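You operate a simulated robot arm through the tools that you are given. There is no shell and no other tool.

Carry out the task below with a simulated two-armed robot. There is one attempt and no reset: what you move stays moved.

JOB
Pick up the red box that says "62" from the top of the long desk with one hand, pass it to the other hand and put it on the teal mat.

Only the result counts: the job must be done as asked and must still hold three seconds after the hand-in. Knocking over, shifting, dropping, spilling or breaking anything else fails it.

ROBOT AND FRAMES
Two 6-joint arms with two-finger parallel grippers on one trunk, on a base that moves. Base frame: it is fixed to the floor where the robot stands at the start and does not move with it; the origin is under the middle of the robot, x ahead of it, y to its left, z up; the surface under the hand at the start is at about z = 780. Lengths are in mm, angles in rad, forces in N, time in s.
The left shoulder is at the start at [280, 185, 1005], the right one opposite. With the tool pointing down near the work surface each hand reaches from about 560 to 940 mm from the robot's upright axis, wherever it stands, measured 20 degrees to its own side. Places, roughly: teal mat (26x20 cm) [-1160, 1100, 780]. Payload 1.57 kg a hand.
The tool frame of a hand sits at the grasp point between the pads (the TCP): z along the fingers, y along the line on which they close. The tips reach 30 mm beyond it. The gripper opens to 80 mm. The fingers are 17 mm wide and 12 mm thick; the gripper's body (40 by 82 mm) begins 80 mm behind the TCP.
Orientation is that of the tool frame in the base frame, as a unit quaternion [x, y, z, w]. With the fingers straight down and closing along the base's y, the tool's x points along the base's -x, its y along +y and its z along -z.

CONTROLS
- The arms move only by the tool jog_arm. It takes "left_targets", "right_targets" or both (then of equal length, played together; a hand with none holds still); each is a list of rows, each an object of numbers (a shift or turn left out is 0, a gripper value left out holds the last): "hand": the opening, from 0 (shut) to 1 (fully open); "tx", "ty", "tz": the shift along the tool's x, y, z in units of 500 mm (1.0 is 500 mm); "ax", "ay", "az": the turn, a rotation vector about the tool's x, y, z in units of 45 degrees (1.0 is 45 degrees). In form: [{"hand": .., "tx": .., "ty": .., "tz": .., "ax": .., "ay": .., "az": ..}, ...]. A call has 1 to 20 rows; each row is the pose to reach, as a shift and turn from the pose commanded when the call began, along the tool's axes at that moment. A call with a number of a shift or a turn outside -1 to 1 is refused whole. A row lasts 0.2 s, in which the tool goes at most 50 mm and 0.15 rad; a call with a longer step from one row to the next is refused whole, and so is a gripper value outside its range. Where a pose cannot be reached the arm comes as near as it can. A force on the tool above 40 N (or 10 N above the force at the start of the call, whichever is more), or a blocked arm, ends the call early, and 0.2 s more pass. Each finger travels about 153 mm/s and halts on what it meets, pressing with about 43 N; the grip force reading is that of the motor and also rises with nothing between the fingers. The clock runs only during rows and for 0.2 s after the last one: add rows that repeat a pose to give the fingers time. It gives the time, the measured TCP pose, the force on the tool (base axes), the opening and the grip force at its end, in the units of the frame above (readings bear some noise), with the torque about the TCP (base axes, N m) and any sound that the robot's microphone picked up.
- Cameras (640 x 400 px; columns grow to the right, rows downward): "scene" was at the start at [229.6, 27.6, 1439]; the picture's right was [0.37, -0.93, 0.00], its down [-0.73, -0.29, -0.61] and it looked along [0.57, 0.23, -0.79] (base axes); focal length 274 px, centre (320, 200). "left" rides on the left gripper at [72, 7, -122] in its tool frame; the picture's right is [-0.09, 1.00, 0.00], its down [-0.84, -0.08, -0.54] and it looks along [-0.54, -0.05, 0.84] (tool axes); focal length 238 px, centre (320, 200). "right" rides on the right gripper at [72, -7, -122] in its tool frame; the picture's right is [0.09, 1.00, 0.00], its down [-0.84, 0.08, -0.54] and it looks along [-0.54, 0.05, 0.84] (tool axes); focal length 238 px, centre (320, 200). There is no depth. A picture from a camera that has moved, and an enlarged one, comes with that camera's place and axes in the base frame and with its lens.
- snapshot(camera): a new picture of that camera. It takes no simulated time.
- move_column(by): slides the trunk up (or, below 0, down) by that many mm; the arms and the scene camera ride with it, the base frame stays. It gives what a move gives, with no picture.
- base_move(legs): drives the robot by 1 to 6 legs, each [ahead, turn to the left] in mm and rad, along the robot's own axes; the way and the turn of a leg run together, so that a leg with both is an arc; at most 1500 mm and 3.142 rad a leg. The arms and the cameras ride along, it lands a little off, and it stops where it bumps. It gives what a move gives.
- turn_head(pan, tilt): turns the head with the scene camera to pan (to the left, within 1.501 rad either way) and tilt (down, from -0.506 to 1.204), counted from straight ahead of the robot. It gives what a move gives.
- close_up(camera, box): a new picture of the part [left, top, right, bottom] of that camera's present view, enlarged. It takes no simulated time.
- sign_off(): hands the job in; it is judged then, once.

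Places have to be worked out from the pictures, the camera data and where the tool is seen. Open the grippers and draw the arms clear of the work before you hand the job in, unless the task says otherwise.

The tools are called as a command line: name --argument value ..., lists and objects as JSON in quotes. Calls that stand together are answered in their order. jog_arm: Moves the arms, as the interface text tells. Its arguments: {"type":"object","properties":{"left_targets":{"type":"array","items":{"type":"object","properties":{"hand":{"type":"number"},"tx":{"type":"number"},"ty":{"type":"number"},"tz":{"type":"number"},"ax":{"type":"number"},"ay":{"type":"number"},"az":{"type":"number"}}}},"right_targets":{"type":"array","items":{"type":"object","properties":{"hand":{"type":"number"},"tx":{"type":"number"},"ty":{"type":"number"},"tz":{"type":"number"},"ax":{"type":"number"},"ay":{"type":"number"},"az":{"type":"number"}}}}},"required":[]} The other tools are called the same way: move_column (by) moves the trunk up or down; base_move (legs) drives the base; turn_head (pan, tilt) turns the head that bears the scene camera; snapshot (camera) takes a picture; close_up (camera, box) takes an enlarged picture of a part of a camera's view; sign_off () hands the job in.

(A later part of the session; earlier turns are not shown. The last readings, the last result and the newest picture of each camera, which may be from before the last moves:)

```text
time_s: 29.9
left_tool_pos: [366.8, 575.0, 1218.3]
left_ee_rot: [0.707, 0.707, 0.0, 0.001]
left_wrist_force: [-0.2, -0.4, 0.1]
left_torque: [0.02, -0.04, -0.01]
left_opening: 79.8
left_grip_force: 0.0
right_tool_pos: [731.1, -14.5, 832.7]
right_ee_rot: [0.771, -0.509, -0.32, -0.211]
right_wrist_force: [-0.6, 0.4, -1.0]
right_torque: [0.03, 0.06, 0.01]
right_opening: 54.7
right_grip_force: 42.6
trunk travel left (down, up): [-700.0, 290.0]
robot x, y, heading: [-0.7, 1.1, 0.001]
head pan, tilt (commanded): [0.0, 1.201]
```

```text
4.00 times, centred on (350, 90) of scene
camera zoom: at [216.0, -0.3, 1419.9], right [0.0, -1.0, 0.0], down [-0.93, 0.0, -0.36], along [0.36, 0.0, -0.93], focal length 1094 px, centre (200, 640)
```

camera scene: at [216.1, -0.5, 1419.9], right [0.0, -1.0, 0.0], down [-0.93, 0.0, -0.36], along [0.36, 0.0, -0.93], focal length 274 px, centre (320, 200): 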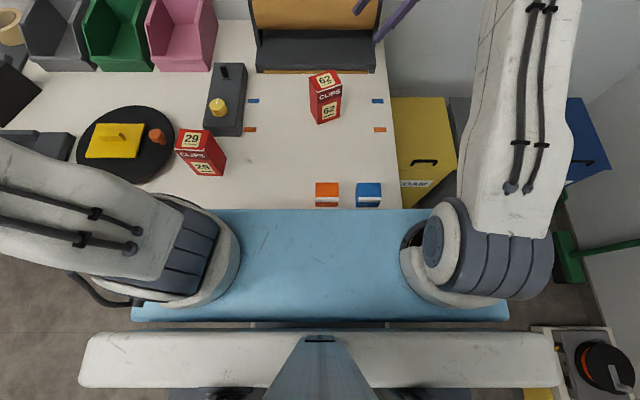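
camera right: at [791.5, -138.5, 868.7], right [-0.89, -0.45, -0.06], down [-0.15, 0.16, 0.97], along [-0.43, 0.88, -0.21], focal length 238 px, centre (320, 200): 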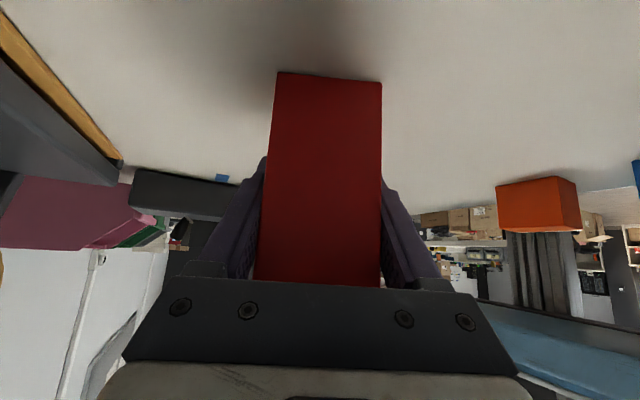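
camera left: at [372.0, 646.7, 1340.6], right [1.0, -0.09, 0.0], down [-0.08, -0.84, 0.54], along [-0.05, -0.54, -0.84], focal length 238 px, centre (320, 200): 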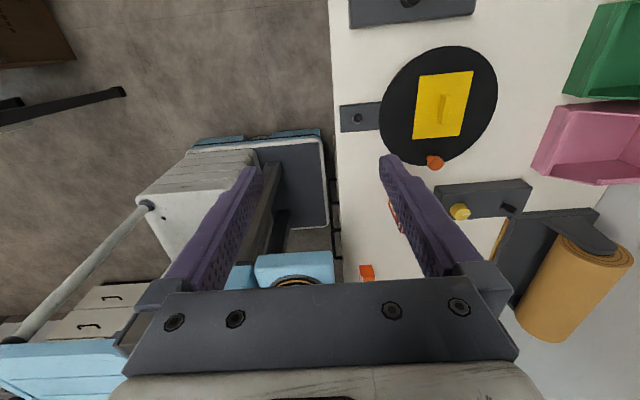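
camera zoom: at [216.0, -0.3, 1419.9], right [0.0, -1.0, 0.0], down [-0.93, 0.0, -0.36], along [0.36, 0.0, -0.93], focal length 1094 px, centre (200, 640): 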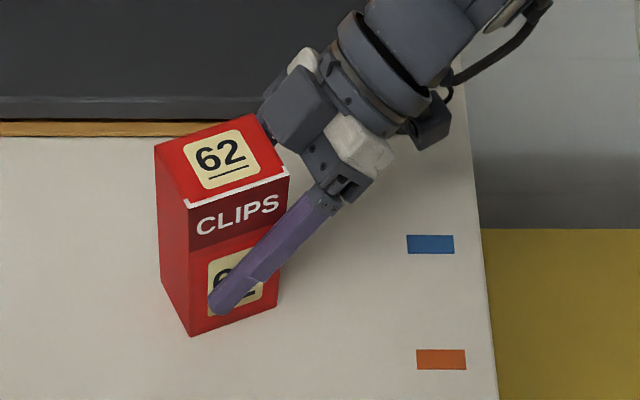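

Gripped again at 54.7 mm. Now I lift only 4 mm, 1 mm per row, and read the wrist force to learn the weight.

jog_arm --right_targets '[{"tx": -0.0014, "tz": -0.0014, "hand": 0}, {"tx": -0.0028, "tz": -0.0028}, {"tx": -0.0042, "tz": -0.0042}, {"tx": -0.0057, "tz": -0.0057}, {"tx": -0.0057, "tz": -0.0057}]'

close_up --camera "scene" --box '[270, 40, 430, 140]'

```text
time_s: 31.1
left_tool_pos: [366.1, 574.1, 1218.5]
left_ee_rot: [0.707, 0.707, 0.0, 0.0]
left_wrist_force: [-0.1, -0.1, -0.8]
left_torque: [0.01, 0.0, 0.01]
left_opening: 79.9
left_grip_force: 0.1
right_tool_pos: [730.1, -14.7, 838.6]
right_ee_rot: [0.771, -0.508, -0.32, -0.21]
right_wrist_force: [-0.2, 1.4, -2.1]
right_torque: [-0.01, 0.02, -0.02]
right_opening: 54.7
right_grip_force: 43.3
trunk travel left (down, up): [-700.0, 290.0]
robot x, y, heading: [2.0, 0.7, 0.003]
head pan, tilt (commanded): [0.0, 1.201]
```

```text
4.00 times, centred on (350, 90) of scene
camera zoom: at [216.0, -0.3, 1419.9], right [0.0, -1.0, 0.0], down [-0.93, 0.0, -0.36], along [0.36, 0.0, -0.93], focal length 1094 px, centre (200, 640)
```

zoom: 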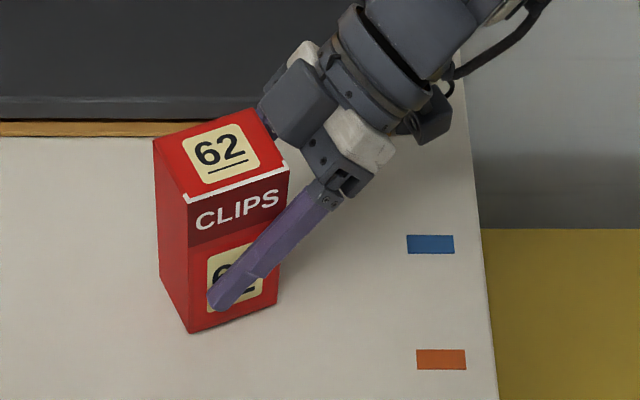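

The wrist reads about 2 N, so the box is light (≈0.2 kg) and comes up with the hand; the earlier loss must come from the abrupt lift. I continue gently, 2 mm per row, and check for slip.

jog_arm --right_targets '[{"tx": -0.0014, "tz": -0.0014, "hand": 0}, {"tx": -0.0035, "tz": -0.0035}, {"tx": -0.006, "tz": -0.006}, {"tx": -0.009, "tz": -0.009}, {"tx": -0.012, "tz": -0.012}, {"tx": -0.015, "tz": -0.015}, {"tx": -0.018, "tz": -0.018}, {"tx": -0.02, "tz": -0.02}, {"tx": -0.021, "tz": -0.021}, {"tx": -0.021, "tz": -0.021}]'

close_up --camera "scene" --box '[270, 40, 430, 140]'

snapshot --camera "right"

```text
time_s: 33.3
left_tool_pos: [366.7, 575.1, 1218.0]
left_ee_rot: [0.707, 0.707, 0.0, 0.0]
left_wrist_force: [0.0, -0.1, 0.3]
left_torque: [0.0, 0.05, 0.0]
left_opening: 80.1
left_grip_force: 0.0
right_tool_pos: [729.6, -16.8, 853.5]
right_ee_rot: [0.772, -0.507, -0.32, -0.21]
right_wrist_force: [0.6, -0.1, -1.1]
right_torque: [0.0, -0.01, 0.01]
right_opening: 54.8
right_grip_force: 42.5
trunk travel left (down, up): [-700.0, 290.0]
robot x, y, heading: [2.2, 1.3, -0.002]
head pan, tilt (commanded): [0.0, 1.201]
```

```text
4.00 times, centred on (350, 90) of scene
camera zoom: at [216.0, -0.3, 1419.9], right [0.0, -1.0, 0.0], down [-0.93, 0.0, -0.36], along [0.36, 0.0, -0.93], focal length 1094 px, centre (200, 640)
```

zoom: 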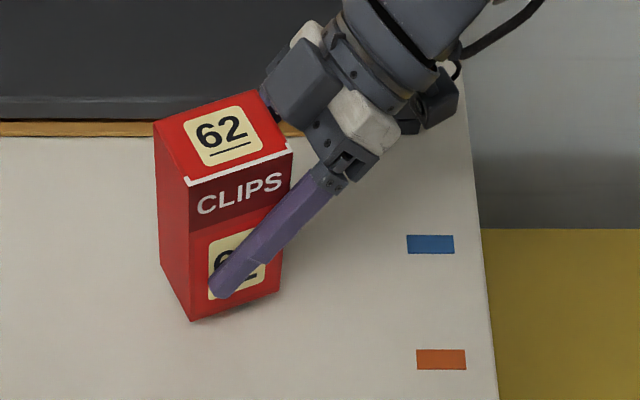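

```text
taken
camera right: at [789.3, -138.8, 888.8], right [-0.89, -0.45, -0.06], down [-0.15, 0.16, 0.97], along [-0.43, 0.88, -0.21], focal length 238 px, centre (320, 200)
```

right: 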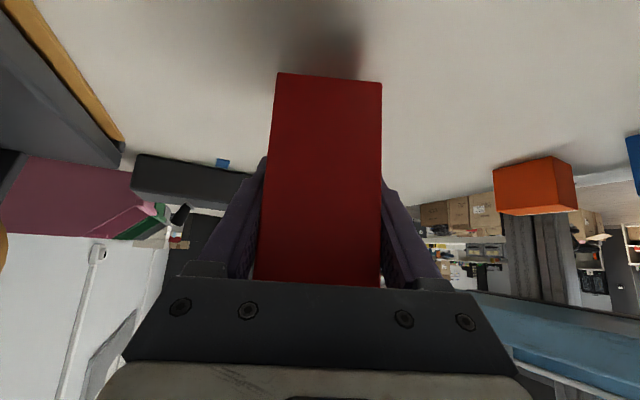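

The box hangs 20 mm clear with no slip (its edge sits at the same pixels in the wrist view). I go on raising it with a gentle ramp, 75 mm more.

jog_arm --right_targets '[{"tx": -0.0014, "tz": -0.0014, "hand": 0}, {"tx": -0.0042, "tz": -0.0042}, {"tx": -0.0085, "tz": -0.0085}, {"tx": -0.0141, "tz": -0.0141}, {"tx": -0.0212, "tz": -0.0212}, {"tx": -0.0283, "tz": -0.0283}, {"tx": -0.0354, "tz": -0.0354}, {"tx": -0.0424, "tz": -0.0424}, {"tx": -0.0495, "tz": -0.0495}, {"tx": -0.0566, "tz": -0.0566}, {"tx": -0.0636, "tz": -0.0636}, {"tx": -0.0707, "tz": -0.0707}, {"tx": -0.0778, "tz": -0.0778}, {"tx": -0.0849, "tz": -0.0849}, {"tx": -0.0919, "tz": -0.0919}, {"tx": -0.0976, "tz": -0.0976}, {"tx": -0.1018, "tz": -0.1018}, {"tx": -0.1047, "tz": -0.1047}, {"tx": -0.1061, "tz": -0.1061}, {"tx": -0.1061, "tz": -0.1061}]'

snapshot --camera "right"

snapshot --camera "scene"

```text
time_s: 37.5
left_tool_pos: [366.9, 575.2, 1218.6]
left_ee_rot: [0.707, 0.707, 0.0, 0.0]
left_wrist_force: [0.0, 0.7, -0.3]
left_torque: [0.01, 0.03, -0.01]
left_opening: 80.2
left_grip_force: 0.0
right_tool_pos: [729.7, -14.0, 927.3]
right_ee_rot: [0.772, -0.508, -0.319, -0.21]
right_wrist_force: [-0.5, 0.1, -2.9]
right_torque: [0.01, 0.01, -0.03]
right_opening: 54.8
right_grip_force: 43.5
trunk travel left (down, up): [-700.0, 290.0]
robot x, y, heading: [-3.2, 0.5, 0.002]
head pan, tilt (commanded): [0.0, 1.201]
```

```text
taken
camera right: at [789.9, -137.7, 962.8], right [-0.89, -0.45, -0.06], down [-0.15, 0.16, 0.97], along [-0.43, 0.88, -0.21], focal length 238 px, centre (320, 200)
```

right: 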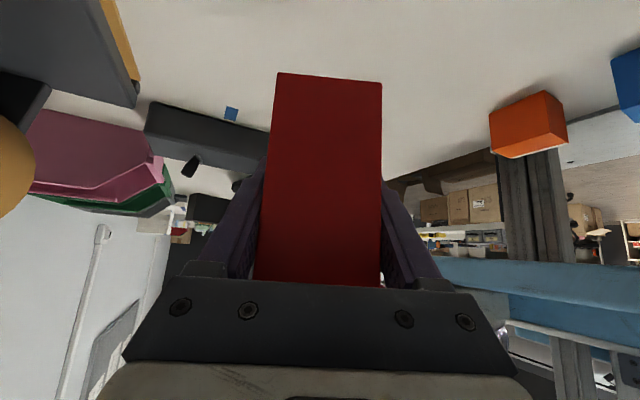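

```text
taken
camera scene: at [216.0, -0.3, 1419.9], right [0.0, -1.0, 0.0], down [-0.93, 0.0, -0.36], along [0.36, 0.0, -0.93], focal length 274 px, centre (320, 200)
```

scene: 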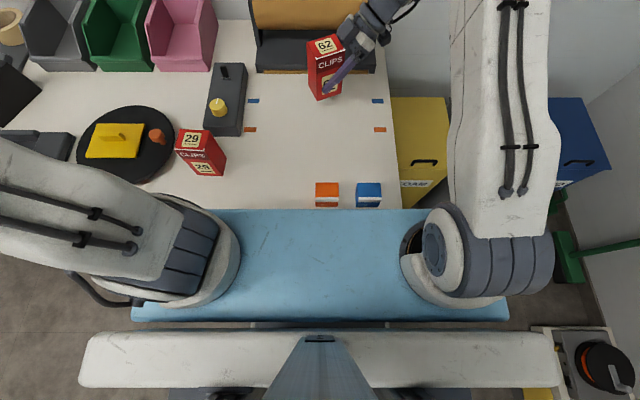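

Still no slip and the load reads 2–3 N. I now carry the box gently to the hand-over place, near [640, 20] with its bottom at z ≈ 930, turning it square to the base axes.

jog_arm --right_targets '[{"hand": 0, "tx": -0.0017, "ty": 0.0014, "tz": 0.0001, "ax": 0.0037, "az": 0.0037}, {"tx": -0.0051, "ty": 0.0042, "tz": 0.0004, "ax": 0.011, "az": 0.011}, {"tx": -0.0102, "ty": 0.0084, "tz": 0.0009, "ax": 0.022, "az": 0.022}, {"tx": -0.0169, "ty": 0.0139, "tz": 0.0015, "ax": 0.0367, "az": 0.0367}, {"tx": -0.0254, "ty": 0.0209, "tz": 0.0022, "ax": 0.0551, "az": 0.0551}, {"tx": -0.0356, "ty": 0.0292, "tz": 0.0031, "ax": 0.0771, "az": 0.0771}, {"tx": -0.0457, "ty": 0.0376, "tz": 0.0039, "ax": 0.0992, "az": 0.0992}, {"tx": -0.0559, "ty": 0.0459, "tz": 0.0048, "ax": 0.1212, "az": 0.1212}, {"tx": -0.0678, "ty": 0.0557, "tz": 0.0058, "ax": 0.1469, "az": 0.1469}, {"tx": -0.0796, "ty": 0.0654, "tz": 0.0069, "ax": 0.1726, "az": 0.1726}, {"tx": -0.0915, "ty": 0.0752, "tz": 0.0079, "ax": 0.1983, "az": 0.1983}, {"tx": -0.1033, "ty": 0.0849, "tz": 0.0089, "ax": 0.2241, "az": 0.2241}, {"tx": -0.1152, "ty": 0.0947, "tz": 0.0099, "ax": 0.2498, "az": 0.2498}, {"tx": -0.1254, "ty": 0.103, "tz": 0.0108, "ax": 0.2718, "az": 0.2718}, {"tx": -0.1355, "ty": 0.1114, "tz": 0.0117, "ax": 0.2938, "az": 0.2938}, {"tx": -0.1457, "ty": 0.1197, "tz": 0.0126, "ax": 0.3159, "az": 0.3159}, {"tx": -0.1542, "ty": 0.1267, "tz": 0.0133, "ax": 0.3342, "az": 0.3342}, {"tx": -0.1609, "ty": 0.1322, "tz": 0.0139, "ax": 0.3489, "az": 0.3489}, {"tx": -0.166, "ty": 0.1364, "tz": 0.0143, "ax": 0.36, "az": 0.36}, {"tx": -0.1694, "ty": 0.1392, "tz": 0.0146, "ax": 0.3673, "az": 0.3673}]'

snapshot --camera "right"

snapshot --camera "scene"

```text
time_s: 41.7
left_tool_pos: [366.6, 574.5, 1218.9]
left_ee_rot: [0.707, 0.707, 0.0, 0.0]
left_wrist_force: [-0.4, -0.1, 0.0]
left_torque: [0.0, 0.01, 0.02]
left_opening: 79.8
left_grip_force: 0.0
right_tool_pos: [639.1, 16.1, 982.0]
right_ee_rot: [0.654, -0.653, -0.271, -0.27]
right_wrist_force: [0.1, 0.2, -2.0]
right_torque: [-0.02, 0.0, -0.01]
right_opening: 54.8
right_grip_force: 43.3
trunk travel left (down, up): [-700.0, 290.0]
robot x, y, heading: [1.7, 1.5, 0.002]
head pan, tilt (commanded): [0.0, 1.201]
```

```text
taken
camera right: at [646.4, -120.0, 1018.3], right [-1.0, -0.06, -0.06], down [-0.08, 0.21, 0.97], along [-0.05, 0.98, -0.21], focal length 238 px, centre (320, 200)
```

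right: 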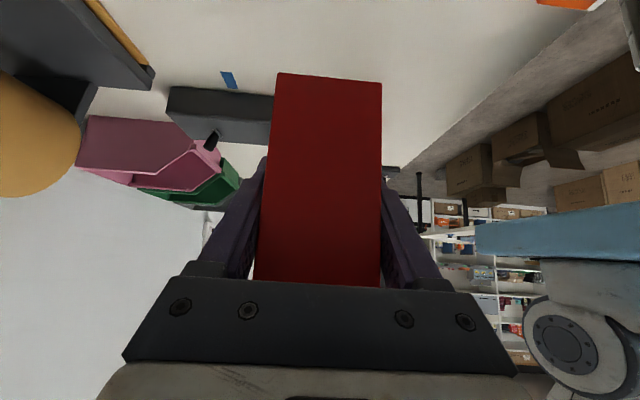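

```text
taken
camera scene: at [216.0, -0.3, 1419.9], right [0.0, -1.0, 0.0], down [-0.93, 0.0, -0.36], along [0.36, 0.0, -0.93], focal length 274 px, centre (320, 200)
```

scene: 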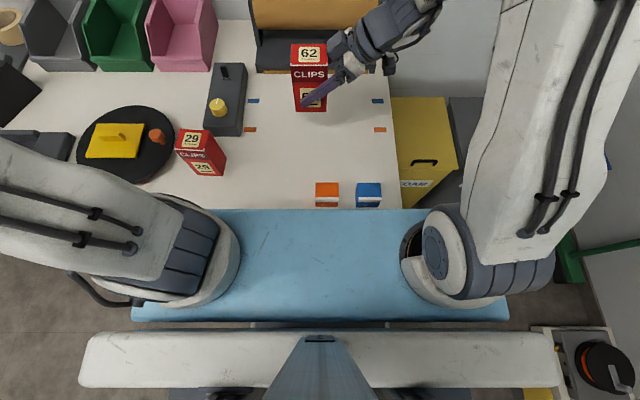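

The box is square to the axes and steady at the hand-over place. I enlarge the scene view to fix the position of its top for the left hand.

close_up --camera "scene" --box '[250, 30, 380, 130]'

```text
4.00 times, centred on (315, 80) of scene
camera zoom: at [216.0, -0.3, 1419.9], right [0.0, -1.0, 0.0], down [-0.93, 0.0, -0.36], along [0.36, 0.0, -0.93], focal length 1094 px, centre (340, 680)
```

zoom: 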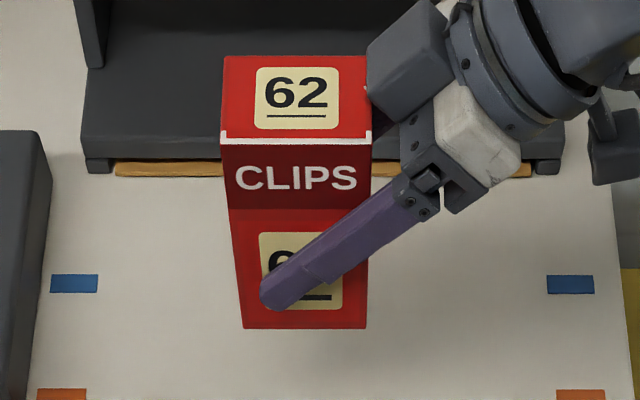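

The box top is confirmed at z ≈ 1054, centred on [639.6, 19.6], yaw ≈ 0. I bring the empty left hand from the left to a first stop short of the box, gripper open.

jog_arm --left_targets '[{"hand": 1, "tx": -0.02, "ty": 0.01, "tz": 0.001}, {"tx": -0.06, "ty": 0.029, "tz": 0.003}, {"tx": -0.12, "ty": 0.059, "tz": 0.006}, {"tx": -0.19, "ty": 0.093, "tz": 0.009}, {"tx": -0.26, "ty": 0.127, "tz": 0.013}, {"tx": -0.33, "ty": 0.162, "tz": 0.016}, {"tx": -0.4, "ty": 0.196, "tz": 0.019}, {"tx": -0.47, "ty": 0.23, "tz": 0.023}, {"tx": -0.54, "ty": 0.265, "tz": 0.026}, {"tx": -0.61, "ty": 0.299, "tz": 0.029}, {"tx": -0.68, "ty": 0.333, "tz": 0.033}, {"tx": -0.73, "ty": 0.358, "tz": 0.035}, {"tx": -0.77, "ty": 0.377, "tz": 0.037}, {"tx": -0.789, "ty": 0.3868, "tz": 0.038}, {"tx": -0.789, "ty": 0.3868, "tz": 0.038}]'

snapshot --camera "scene"

snapshot --camera "left"

```text
time_s: 44.9
left_tool_pos: [557.4, 181.8, 1196.7]
left_ee_rot: [0.707, 0.707, 0.0, -0.001]
left_wrist_force: [0.0, -0.6, 0.2]
left_torque: [-0.01, -0.02, 0.02]
left_opening: 80.1
left_grip_force: 0.2
right_tool_pos: [640.6, 18.2, 982.4]
right_ee_rot: [0.653, -0.653, -0.271, -0.27]
right_wrist_force: [0.5, -0.1, -2.1]
right_torque: [-0.04, 0.02, 0.0]
right_opening: 54.5
right_grip_force: 42.9
trunk travel left (down, up): [-700.0, 290.0]
robot x, y, heading: [0.7, 1.9, -0.003]
head pan, tilt (commanded): [0.0, 1.201]
```

```text
taken
camera scene: at [216.1, -0.4, 1419.9], right [0.0, -1.0, 0.0], down [-0.93, 0.0, -0.36], along [0.36, 0.0, -0.93], focal length 274 px, centre (320, 200)
```

scene: 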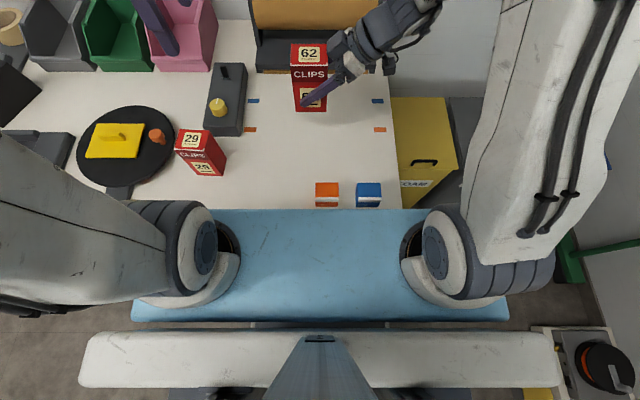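

```text
taken
camera left: at [562.6, 253.7, 1319.0], right [1.0, -0.09, 0.0], down [-0.08, -0.84, 0.54], along [-0.05, -0.54, -0.84], focal length 238 px, centre (320, 200)
```

left: 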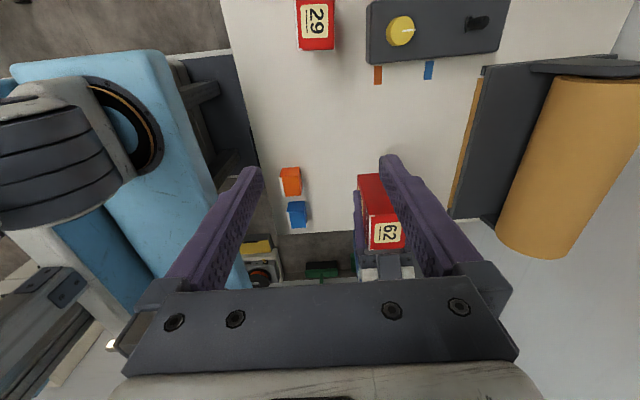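

The left hand is at [557, 182, 1197] and clear of everything. I move it to 150 mm above its grip point over the box.

jog_arm --left_targets '[{"hand": 1, "tx": -0.015, "ty": 0.009, "tz": 0.002}, {"tx": -0.05, "ty": 0.028, "tz": 0.007}, {"tx": -0.1, "ty": 0.056, "tz": 0.014}, {"tx": -0.15, "ty": 0.085, "tz": 0.021}, {"tx": -0.2, "ty": 0.113, "tz": 0.028}, {"tx": -0.245, "ty": 0.139, "tz": 0.034}, {"tx": -0.275, "ty": 0.156, "tz": 0.038}, {"tx": -0.29, "ty": 0.164, "tz": 0.04}, {"tx": -0.29, "ty": 0.164, "tz": 0.04}, {"tx": -0.29, "ty": 0.164, "tz": 0.04}]'

snapshot --camera "left"

snapshot --camera "scene"

snapshot --camera "right"

```text
time_s: 47.1
left_tool_pos: [638.8, 35.4, 1178.2]
left_ee_rot: [0.707, 0.707, 0.0, 0.0]
left_wrist_force: [-0.7, 0.4, 0.3]
left_torque: [-0.02, -0.02, 0.02]
left_opening: 80.0
left_grip_force: 0.1
right_tool_pos: [640.0, 15.7, 982.3]
right_ee_rot: [-0.653, 0.653, 0.27, 0.271]
right_wrist_force: [-0.5, 0.5, -1.9]
right_torque: [0.0, -0.02, 0.03]
right_opening: 54.9
right_grip_force: 42.7
trunk travel left (down, up): [-700.0, 290.0]
robot x, y, heading: [-4.9, -1.2, 0.0]
head pan, tilt (commanded): [0.0, 1.201]
```

```text
taken
camera left: at [644.9, 107.4, 1299.5], right [1.0, -0.09, 0.0], down [-0.08, -0.84, 0.54], along [-0.05, -0.54, -0.84], focal length 238 px, centre (320, 200)
```

left: 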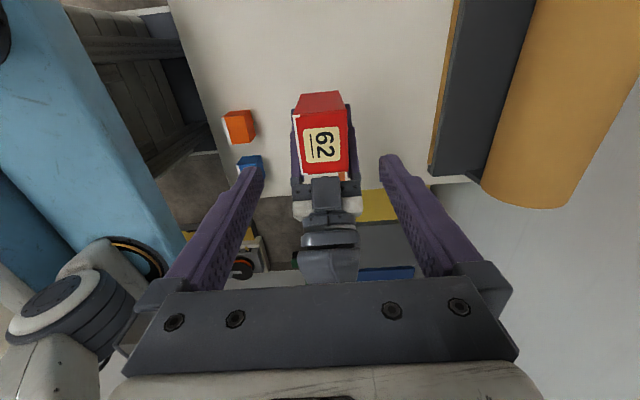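

```text
taken
camera scene: at [216.0, -0.4, 1419.9], right [0.0, -1.0, 0.0], down [-0.93, 0.0, -0.36], along [0.36, 0.0, -0.93], focal length 274 px, centre (320, 200)
```

scene: 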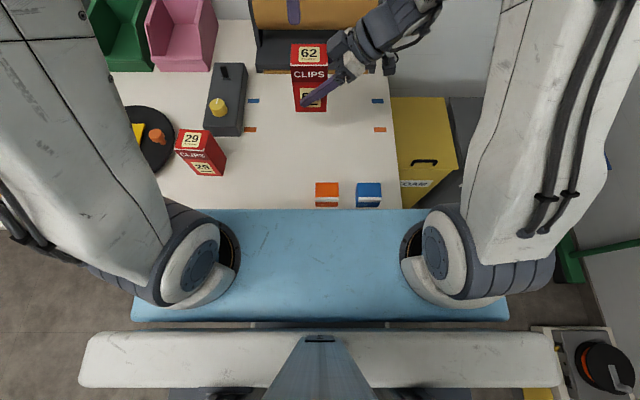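

```text
taken
camera right: at [646.5, -120.1, 1018.3], right [-1.0, -0.06, -0.06], down [-0.08, 0.21, 0.97], along [-0.05, 0.98, -0.21], focal length 238 px, centre (320, 200)
```

right: 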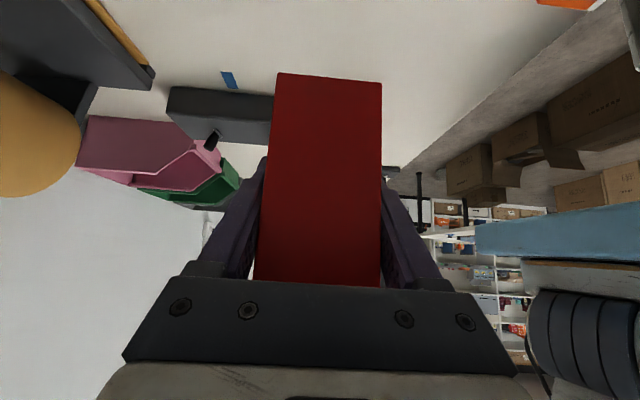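

The box top with "62" lies between the left fingers' lines. I enlarge to verify the alignment before lowering.

close_up --camera "left" --box '[230, 60, 420, 240]'

```text
2.22 times, centred on (325, 150) of left
camera zoom: at [644.9, 107.4, 1299.5], right [1.0, -0.09, 0.0], down [-0.08, -0.84, 0.54], along [-0.05, -0.54, -0.84], focal length 530 px, centre (309, 311)
```

zoom: 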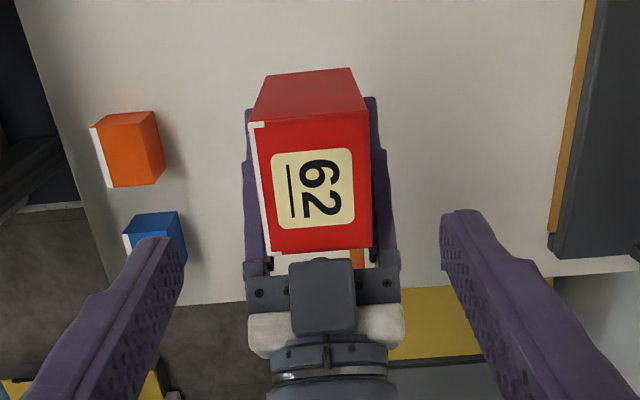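

The left hand is aligned with the box within about a millimetre. I lower it 150 mm so its fingers straddle the box's top half, above the right fingers.

jog_arm --left_targets '[{"hand": 1, "tz": 0.01}, {"tz": 0.035}, {"tz": 0.07}, {"tz": 0.105}, {"tz": 0.14}, {"tz": 0.175}, {"tz": 0.21}, {"tz": 0.24}, {"tz": 0.265}, {"tz": 0.285}, {"tz": 0.297}, {"tz": 0.3}, {"tz": 0.3}]'

snapshot --camera "left"

snapshot --camera "right"

close_up --camera "scene" --box '[230, 0, 430, 130]'

```text
time_s: 49.9
left_tool_pos: [639.5, 36.1, 1027.4]
left_ee_rot: [0.707, 0.707, 0.0, 0.0]
left_wrist_force: [0.4, -0.5, -0.3]
left_torque: [0.03, -0.02, 0.01]
left_opening: 80.0
left_grip_force: 0.0
right_tool_pos: [639.0, 16.7, 982.3]
right_ee_rot: [0.653, -0.653, -0.271, -0.271]
right_wrist_force: [-0.3, 0.2, -2.2]
right_torque: [-0.02, -0.01, 0.05]
right_opening: 54.4
right_grip_force: 43.0
trunk travel left (down, up): [-700.0, 290.0]
robot x, y, heading: [-0.8, -1.7, 0.002]
head pan, tilt (commanded): [0.0, 1.201]
```

```text
taken
camera left: at [645.4, 107.1, 1150.6], right [1.0, -0.09, 0.0], down [-0.08, -0.84, 0.54], along [-0.05, -0.54, -0.84], focal length 238 px, centre (320, 200)
```

left: 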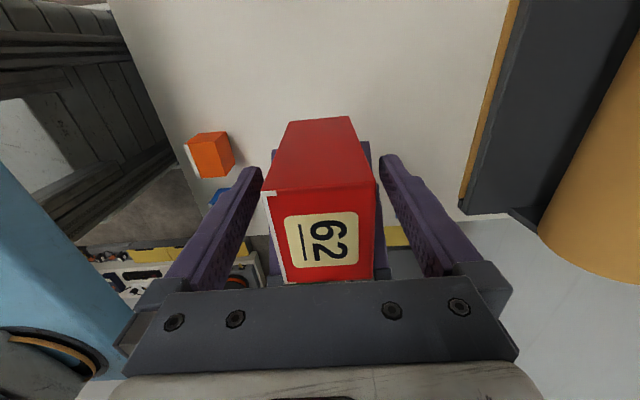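

```text
taken
camera right: at [646.6, -120.1, 1018.3], right [-1.0, -0.06, -0.06], down [-0.08, 0.21, 0.97], along [-0.05, 0.98, -0.21], focal length 238 px, centre (320, 200)
```

right: 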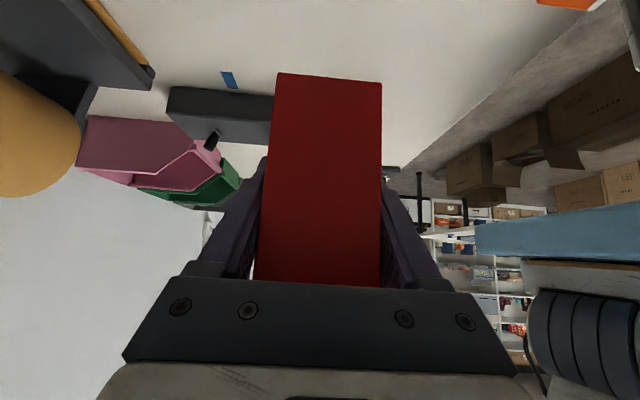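

```text
3.08 times, centred on (330, 65) of scene
camera zoom: at [216.0, -0.4, 1419.9], right [0.0, -1.0, 0.0], down [-0.93, 0.0, -0.36], along [0.36, 0.0, -0.93], focal length 842 px, centre (289, 615)
```

zoom: 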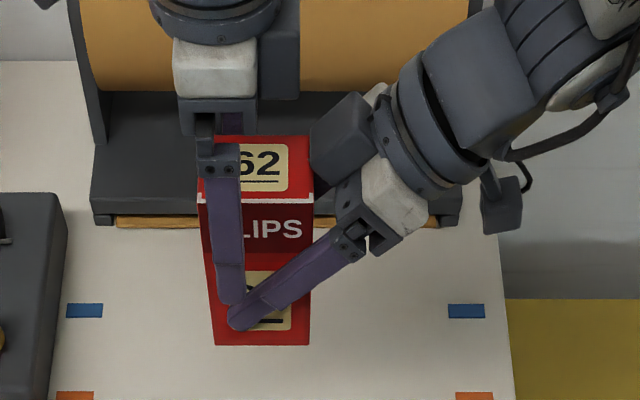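

The left fingers straddle the top half with about 10 mm to the right fingers. I close the left gripper in small steps while the right one holds.

jog_arm --left_targets '[{"hand": 0.9}, {"hand": 0.8}, {"hand": 0.74}, {"hand": 0.71}, {"hand": 0.69}, {"hand": 0.67}, {"hand": 0.6}, {"hand": 0.3}, {"hand": 0}, {"hand": 0}, {"hand": 0}]'

snapshot --camera "left"

close_up --camera "scene" --box '[230, 0, 430, 130]'

```text
time_s: 52.3
left_tool_pos: [640.0, 35.7, 1028.2]
left_ee_rot: [0.707, 0.707, 0.0, 0.0]
left_wrist_force: [4.5, 0.5, 0.2]
left_torque: [0.1, 0.05, 0.04]
left_opening: 54.5
left_grip_force: 42.6
right_tool_pos: [639.9, 16.4, 981.1]
right_ee_rot: [-0.653, 0.654, 0.27, 0.271]
right_wrist_force: [-4.4, -1.1, -0.4]
right_torque: [0.06, -0.23, 0.03]
right_opening: 54.7
right_grip_force: 43.2
trunk travel left (down, up): [-700.0, 290.0]
robot x, y, heading: [4.1, 0.6, -0.003]
head pan, tilt (commanded): [0.0, 1.201]
```

```text
taken
camera left: at [645.5, 107.1, 1150.7], right [1.0, -0.09, 0.0], down [-0.08, -0.84, 0.54], along [-0.05, -0.54, -0.84], focal length 238 px, centre (320, 200)
```

left: 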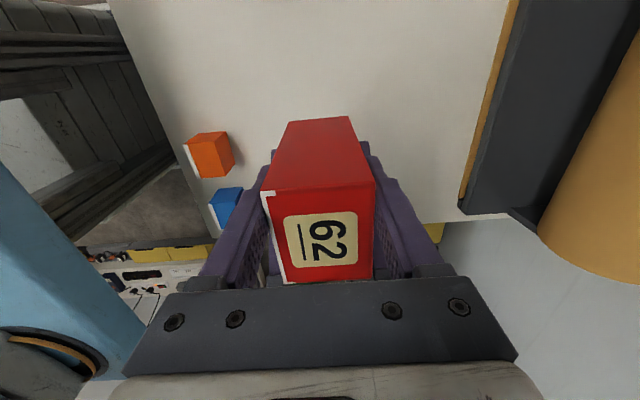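

```text
3.08 times, centred on (330, 65) of scene
camera zoom: at [216.0, -0.4, 1419.9], right [0.0, -1.0, 0.0], down [-0.93, 0.0, -0.36], along [0.36, 0.0, -0.93], focal length 842 px, centre (289, 615)
```

zoom: 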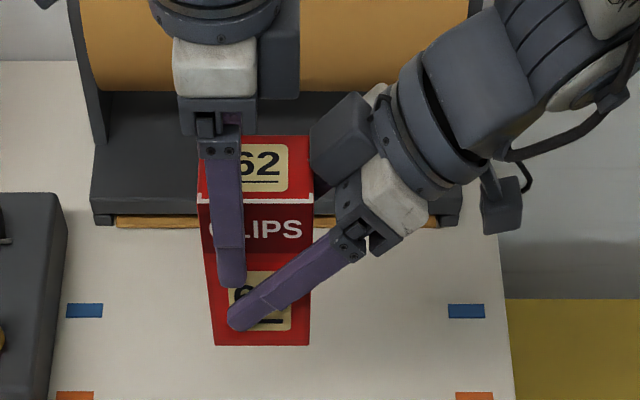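

Both hands hold the box (left 54.5 mm at 43 N, only 4.5 N mutual force). I open the right gripper gradually.

jog_arm --right_targets '[{"hand": 0.66}, {"hand": 0.68}, {"hand": 0.7}, {"hand": 0.72}, {"hand": 0.75}, {"hand": 0.8}, {"hand": 0.88}, {"hand": 1}, {"hand": 1}, {"hand": 1}]'

snapshot --camera "left"

snapshot --camera "right"

close_up --camera "scene" --box '[230, 0, 430, 130]'

```text
time_s: 54.5
left_tool_pos: [640.4, 35.2, 1029.2]
left_ee_rot: [0.707, 0.707, -0.001, 0.001]
left_wrist_force: [0.2, -0.1, -0.9]
left_torque: [0.01, 0.0, -0.01]
left_opening: 54.4
left_grip_force: 43.2
right_tool_pos: [639.8, 15.7, 982.4]
right_ee_rot: [-0.653, 0.653, 0.271, 0.271]
right_wrist_force: [0.5, 0.1, -0.9]
right_torque: [-0.03, 0.01, -0.01]
right_opening: 79.8
right_grip_force: 0.1
trunk travel left (down, up): [-700.0, 290.0]
robot x, y, heading: [-1.0, 2.8, 0.002]
head pan, tilt (commanded): [0.0, 1.201]
```

```text
taken
camera left: at [645.4, 107.1, 1150.7], right [1.0, -0.09, 0.0], down [-0.08, -0.84, 0.54], along [-0.05, -0.54, -0.84], focal length 238 px, centre (320, 200)
```

left: 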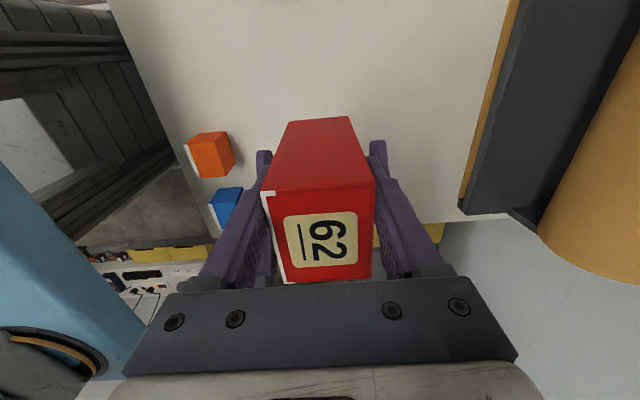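

```text
taken
camera right: at [646.6, -120.1, 1018.3], right [-1.0, -0.06, -0.06], down [-0.08, 0.21, 0.97], along [-0.05, 0.98, -0.21], focal length 238 px, centre (320, 200)
```

right: 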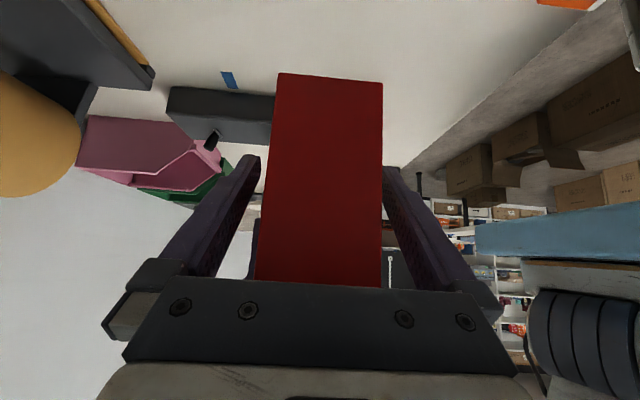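

```text
3.08 times, centred on (330, 65) of scene
camera zoom: at [216.0, -0.4, 1419.9], right [0.0, -1.0, 0.0], down [-0.93, 0.0, -0.36], along [0.36, 0.0, -0.93], focal length 842 px, centre (289, 615)
```

zoom: 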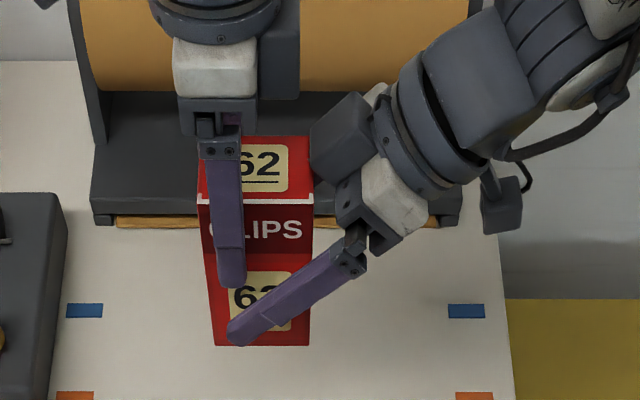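

The left hand alone holds the box, with no change of its position. I withdraw the right hand along its own axis, away to the upper right.

jog_arm --right_targets '[{"hand": 1, "tz": -0.01}, {"tz": -0.03}, {"tz": -0.06}, {"tz": -0.1}, {"tz": -0.14}, {"tz": -0.18}, {"tz": -0.22}, {"tz": -0.26}, {"tz": -0.3}, {"tz": -0.34}, {"tz": -0.37}, {"tz": -0.39}, {"tz": -0.4}, {"tz": -0.4}]'

snapshot --camera "right"

snapshot --camera "scene"

```text
time_s: 57.5
left_tool_pos: [639.6, 34.8, 1029.0]
left_ee_rot: [0.707, 0.707, 0.0, 0.001]
left_wrist_force: [1.2, 0.5, 0.1]
left_torque: [0.06, 0.0, -0.01]
left_opening: 54.8
left_grip_force: 43.1
right_tool_pos: [640.4, -127.2, 1124.9]
right_ee_rot: [0.654, -0.653, -0.271, -0.27]
right_wrist_force: [-0.8, 0.4, 0.5]
right_torque: [0.0, -0.01, -0.01]
right_opening: 79.8
right_grip_force: 0.1
trunk travel left (down, up): [-700.0, 290.0]
robot x, y, heading: [1.3, 2.8, 0.001]
head pan, tilt (commanded): [0.0, 1.201]
```

```text
taken
camera right: at [646.7, -262.8, 1160.5], right [-1.0, -0.06, -0.07], down [-0.08, 0.21, 0.97], along [-0.05, 0.98, -0.21], focal length 238 px, centre (320, 200)
```

right: 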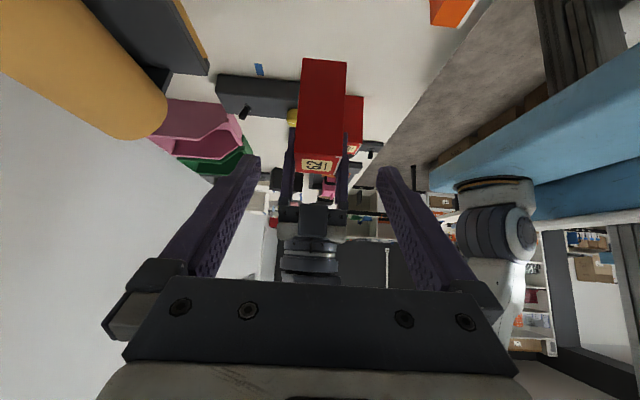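

```text
taken
camera scene: at [216.0, -0.4, 1419.9], right [0.0, -1.0, 0.0], down [-0.93, 0.0, -0.36], along [0.36, 0.0, -0.93], focal length 274 px, centre (320, 200)
```

scene: 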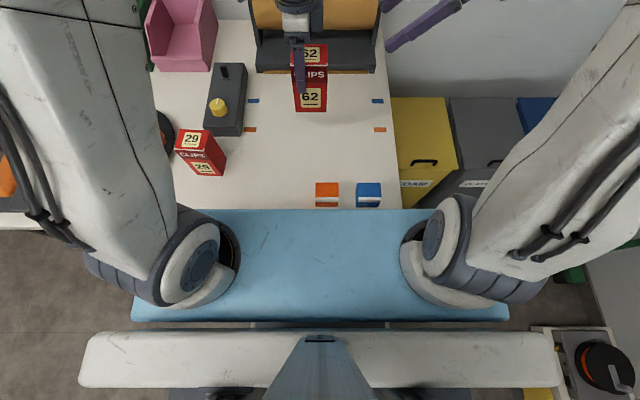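

The hand-over is done and the box sits firmly in the left hand. Now I draw both arms in gently to a compact carrying pose, uprighting the empty right hand.

jog_arm --left_targets '[{"hand": 0, "tx": 0.0012, "ty": -0.0014, "tz": -0.001}, {"tx": 0.0035, "ty": -0.0042, "tz": -0.003}, {"tx": 0.0069, "ty": -0.0084, "tz": -0.0061}, {"tx": 0.0115, "ty": -0.014, "tz": -0.0101}, {"tx": 0.0173, "ty": -0.021, "tz": -0.0152}, {"tx": 0.0242, "ty": -0.0294, "tz": -0.0212}, {"tx": 0.0311, "ty": -0.0378, "tz": -0.0273}, {"tx": 0.038, "ty": -0.0462, "tz": -0.0333}, {"tx": 0.046, "ty": -0.056, "tz": -0.0404}, {"tx": 0.0541, "ty": -0.0658, "tz": -0.0475}, {"tx": 0.0621, "ty": -0.0756, "tz": -0.0545}, {"tx": 0.0702, "ty": -0.0854, "tz": -0.0616}, {"tx": 0.0782, "ty": -0.0952, "tz": -0.0687}, {"tx": 0.0851, "ty": -0.1036, "tz": -0.0747}, {"tx": 0.092, "ty": -0.112, "tz": -0.0808}, {"tx": 0.0989, "ty": -0.1204, "tz": -0.0869}, {"tx": 0.1047, "ty": -0.1274, "tz": -0.0919}, {"tx": 0.1093, "ty": -0.133, "tz": -0.096}, {"tx": 0.1127, "ty": -0.1372, "tz": -0.099}, {"tx": 0.115, "ty": -0.14, "tz": -0.101}]' --right_targets '[{"hand": 1, "tx": 0.0007, "ty": 0.0028, "tz": -0.0014, "ay": 0.01}, {"tx": 0.002, "ty": 0.0084, "tz": -0.0042, "ay": 0.03}, {"tx": 0.0041, "ty": 0.0168, "tz": -0.0083, "ay": 0.06}, {"tx": 0.0068, "ty": 0.028, "tz": -0.0139, "ay": 0.1}, {"tx": 0.0102, "ty": 0.042, "tz": -0.0209, "ay": 0.15}, {"tx": 0.0143, "ty": 0.0588, "tz": -0.0292, "ay": 0.21}, {"tx": 0.0184, "ty": 0.0756, "tz": -0.0375, "ay": 0.27}, {"tx": 0.0224, "ty": 0.0924, "tz": -0.0459, "ay": 0.33}, {"tx": 0.0272, "ty": 0.112, "tz": -0.0556, "ay": 0.4}, {"tx": 0.032, "ty": 0.1316, "tz": -0.0653, "ay": 0.47}, {"tx": 0.0367, "ty": 0.1512, "tz": -0.0751, "ay": 0.54}, {"tx": 0.0415, "ty": 0.1708, "tz": -0.0848, "ay": 0.61}, {"tx": 0.0462, "ty": 0.1904, "tz": -0.0945, "ay": 0.68}, {"tx": 0.0503, "ty": 0.2072, "tz": -0.1029, "ay": 0.74}, {"tx": 0.0544, "ty": 0.224, "tz": -0.1112, "ay": 0.8}, {"tx": 0.0585, "ty": 0.2408, "tz": -0.1195, "ay": 0.86}, {"tx": 0.0619, "ty": 0.2548, "tz": -0.1265, "ay": 0.91}, {"tx": 0.0646, "ty": 0.266, "tz": -0.1321, "ay": 0.95}, {"tx": 0.0666, "ty": 0.2744, "tz": -0.1362, "ay": 0.98}, {"tx": 0.068, "ty": 0.28, "tz": -0.139, "ay": 1.0}]'

snapshot --camera "left"

snapshot --camera "scene"

```text
time_s: 61.7
left_tool_pos: [569.4, 93.4, 1078.8]
left_ee_rot: [0.707, 0.707, 0.001, 0.0]
left_wrist_force: [0.4, 0.2, -1.6]
left_torque: [0.02, 0.02, -0.02]
left_opening: 54.6
left_grip_force: 43.1
right_tool_pos: [501.4, -198.9, 1148.8]
right_ee_rot: [-0.707, 0.707, 0.001, -0.001]
right_wrist_force: [0.3, -0.3, -0.2]
right_torque: [0.01, 0.0, -0.01]
right_opening: 80.2
right_grip_force: 0.0
trunk travel left (down, up): [-700.0, 290.0]
robot x, y, heading: [-0.9, -0.8, -0.001]
head pan, tilt (commanded): [0.0, 1.201]
```

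```text
taken
camera left: at [575.2, 165.8, 1200.8], right [1.0, -0.09, 0.0], down [-0.08, -0.84, 0.54], along [-0.05, -0.54, -0.84], focal length 238 px, centre (320, 200)
```

left: 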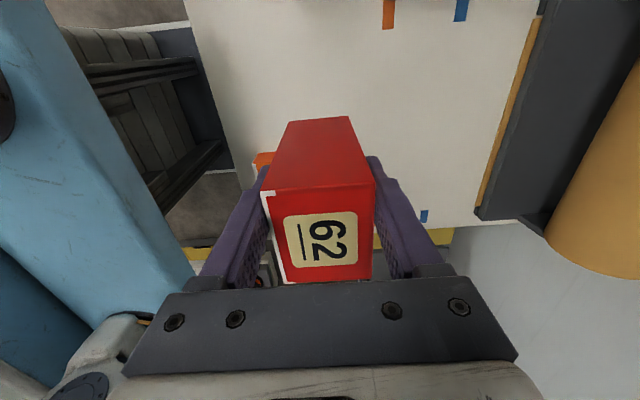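

```text
taken
camera scene: at [216.0, -0.4, 1420.0], right [0.0, -1.0, 0.0], down [-0.93, 0.0, -0.36], along [0.36, 0.0, -0.93], focal length 274 px, centre (320, 200)
```

scene: 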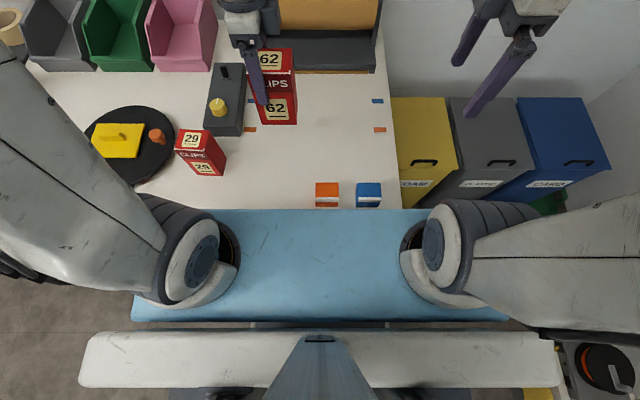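

No slip: the box sits at the same pixels in the left wrist view. I complete the second half of the draw-in for the left hand.

jog_arm --left_targets '[{"hand": 0, "tx": 0.0012, "ty": -0.0014, "tz": -0.001}, {"tx": 0.0035, "ty": -0.0042, "tz": -0.003}, {"tx": 0.0069, "ty": -0.0084, "tz": -0.0061}, {"tx": 0.0115, "ty": -0.014, "tz": -0.0101}, {"tx": 0.0173, "ty": -0.021, "tz": -0.0152}, {"tx": 0.0242, "ty": -0.0294, "tz": -0.0212}, {"tx": 0.0311, "ty": -0.0378, "tz": -0.0273}, {"tx": 0.038, "ty": -0.0462, "tz": -0.0333}, {"tx": 0.046, "ty": -0.056, "tz": -0.0404}, {"tx": 0.0541, "ty": -0.0658, "tz": -0.0475}, {"tx": 0.0621, "ty": -0.0756, "tz": -0.0545}, {"tx": 0.0702, "ty": -0.0854, "tz": -0.0616}, {"tx": 0.0782, "ty": -0.0952, "tz": -0.0687}, {"tx": 0.0851, "ty": -0.1036, "tz": -0.0747}, {"tx": 0.092, "ty": -0.112, "tz": -0.0808}, {"tx": 0.0989, "ty": -0.1204, "tz": -0.0869}, {"tx": 0.1047, "ty": -0.1274, "tz": -0.0919}, {"tx": 0.1093, "ty": -0.133, "tz": -0.096}, {"tx": 0.1127, "ty": -0.1372, "tz": -0.099}, {"tx": 0.115, "ty": -0.14, "tz": -0.101}]'

turn_head --pan 1.5 --tilt 0.7

snapshot --camera "scene"

snapshot --camera "left"

snapshot --camera "right"

```text
time_s: 65.9
left_tool_pos: [498.0, 150.6, 1128.0]
left_ee_rot: [0.707, 0.707, 0.0, 0.0]
left_wrist_force: [-0.2, 1.2, -2.7]
left_torque: [0.03, 0.01, 0.0]
left_opening: 54.7
left_grip_force: 42.8
right_tool_pos: [501.0, -198.5, 1147.5]
right_ee_rot: [0.707, -0.707, -0.001, 0.002]
right_wrist_force: [-0.4, -0.3, -1.2]
right_torque: [-0.01, 0.01, 0.01]
right_opening: 79.9
right_grip_force: 0.1
trunk travel left (down, up): [-700.0, 290.0]
robot x, y, heading: [-2.1, -3.2, -0.002]
head pan, tilt (commanded): [0.0, 1.201]
```

```text
time_s: 67.5
left_tool_pos: [500.1, 151.2, 1128.6]
left_ee_rot: [0.707, 0.707, 0.0, 0.0]
left_wrist_force: [-0.2, 1.2, -2.5]
left_torque: [0.02, -0.01, -0.02]
left_opening: 54.7
left_grip_force: 42.8
right_tool_pos: [500.7, -198.2, 1149.2]
right_ee_rot: [-0.707, 0.707, 0.001, -0.001]
right_wrist_force: [-0.2, 0.0, 0.9]
right_torque: [-0.03, 0.02, -0.02]
right_opening: 80.1
right_grip_force: 0.0
trunk travel left (down, up): [-700.0, 290.0]
robot x, y, heading: [-4.5, 0.5, -0.002]
head pan, tilt (commanded): [1.499, 0.7]
```

```text
taken
camera scene: at [166.2, 84.3, 1455.9], right [1.0, -0.07, 0.0], down [-0.05, -0.64, -0.76], along [0.06, 0.76, -0.64], focal length 274 px, centre (320, 200)
```

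scene: 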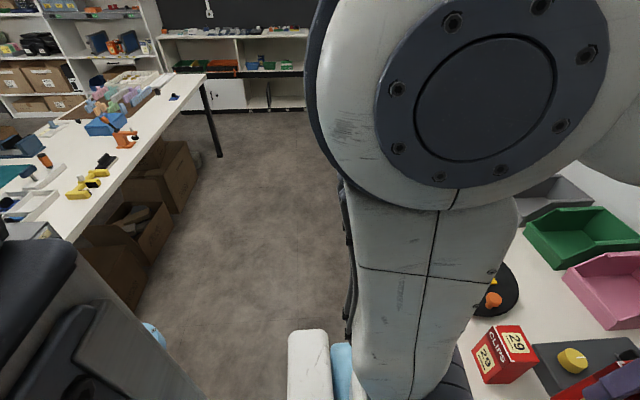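

```text
taken
camera left: at [504.1, 222.7, 1250.4], right [1.0, -0.09, 0.0], down [-0.08, -0.84, 0.54], along [-0.05, -0.54, -0.84], focal length 238 px, centre (320, 200)
```

left: 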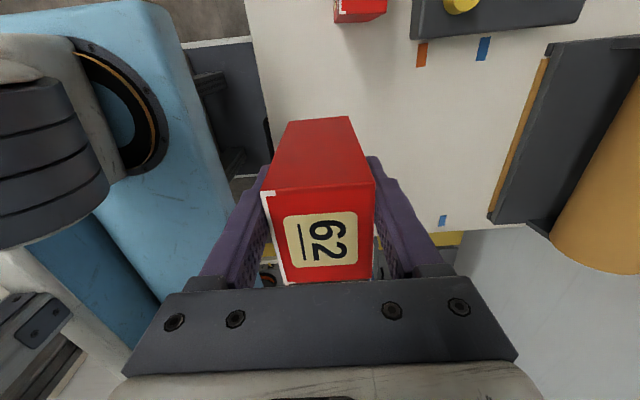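

```text
taken
camera right: at [507.7, -270.6, 1271.0], right [-1.0, -0.09, 0.0], down [-0.08, 0.84, 0.54], along [-0.05, 0.54, -0.84], focal length 238 px, centre (320, 200)
```

right: 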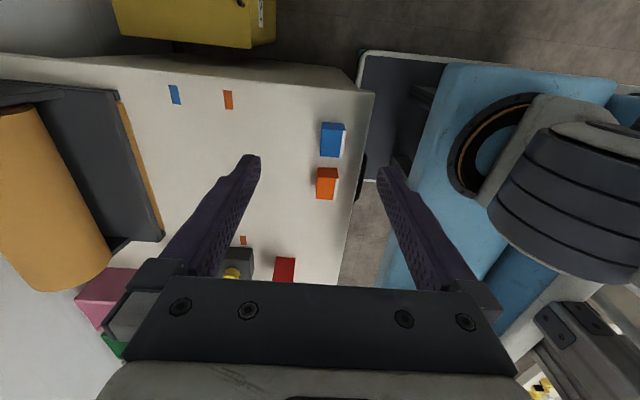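

Box unmoved in the grip. I test the base with a small reverse of 30 mm and check how the box takes it.

base_move --legs '[[-30, 0]]'

snapshot --camera "left"

```text
time_s: 68.4
left_tool_pos: [468.4, 151.1, 1128.1]
left_ee_rot: [0.707, 0.707, 0.0, 0.0]
left_wrist_force: [0.7, 0.6, -2.3]
left_torque: [0.05, 0.02, 0.03]
left_opening: 54.6
left_grip_force: 42.9
right_tool_pos: [471.7, -197.7, 1148.3]
right_ee_rot: [-0.707, 0.707, 0.0, -0.001]
right_wrist_force: [0.5, 0.6, -0.3]
right_torque: [0.01, 0.0, 0.0]
right_opening: 80.2
right_grip_force: 0.1
trunk travel left (down, up): [-700.0, 290.0]
robot x, y, heading: [-28.5, -1.1, -0.004]
head pan, tilt (commanded): [1.499, 0.7]
```

```text
taken
camera left: at [473.7, 223.1, 1250.3], right [1.0, -0.09, 0.0], down [-0.08, -0.84, 0.54], along [-0.05, -0.54, -0.84], focal length 238 px, centre (320, 200)
```

left: 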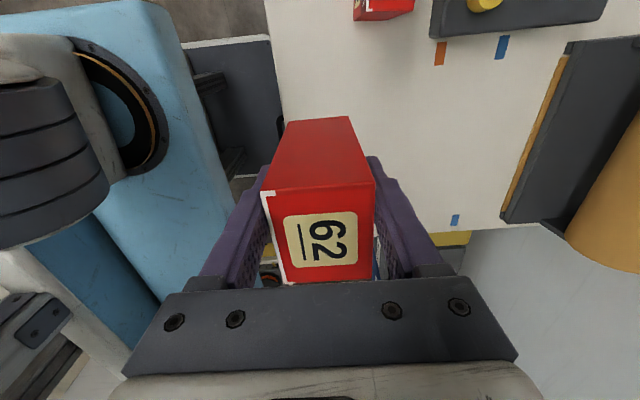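

The box did not move in the grip. I back off another 70 mm to mid-aisle and try a first small turn to the left.

base_move --legs '[[-70, 0], [0, 0.15]]'

snapshot --camera "left"

snapshot --camera "scene"

```text
time_s: 70.0
left_tool_pos: [367.3, 224.5, 1128.0]
left_ee_rot: [0.651, 0.759, 0.0, 0.0]
left_wrist_force: [0.1, -0.3, -3.1]
left_torque: [0.05, 0.02, 0.02]
left_opening: 54.7
left_grip_force: 43.1
right_tool_pos: [421.6, -120.5, 1147.8]
right_ee_rot: [0.758, -0.652, -0.001, 0.002]
right_wrist_force: [0.4, -0.1, 0.2]
right_torque: [0.01, -0.03, -0.03]
right_opening: 80.0
right_grip_force: 0.1
trunk travel left (down, up): [-700.0, 290.0]
robot x, y, heading: [-102.0, 0.0, 0.153]
head pan, tilt (commanded): [1.499, 0.7]
```

```text
taken
camera left: at [361.3, 296.4, 1250.5], right [1.0, 0.06, 0.0], down [0.05, -0.84, 0.54], along [0.03, -0.54, -0.84], focal length 238 px, centre (320, 200)
```

left: 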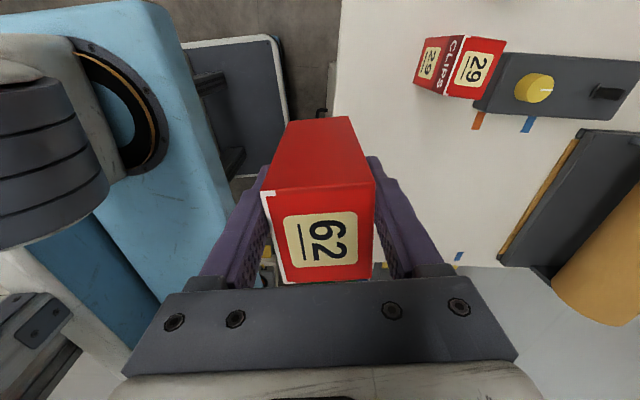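

```text
taken
camera scene: at [48.2, 108.3, 1455.9], right [1.0, 0.08, 0.0], down [0.05, -0.64, -0.77], along [-0.06, 0.76, -0.64], focal length 274 px, centre (320, 200)
```

scene: 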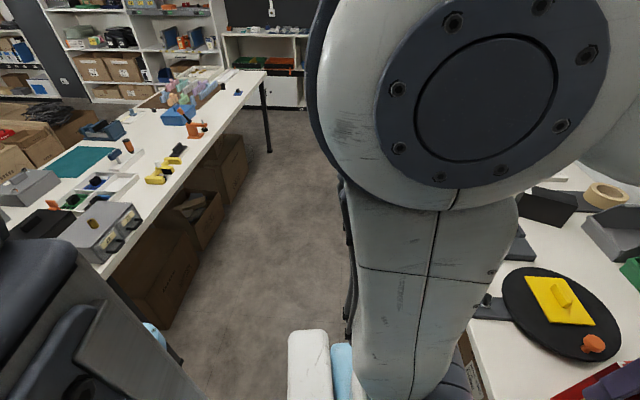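

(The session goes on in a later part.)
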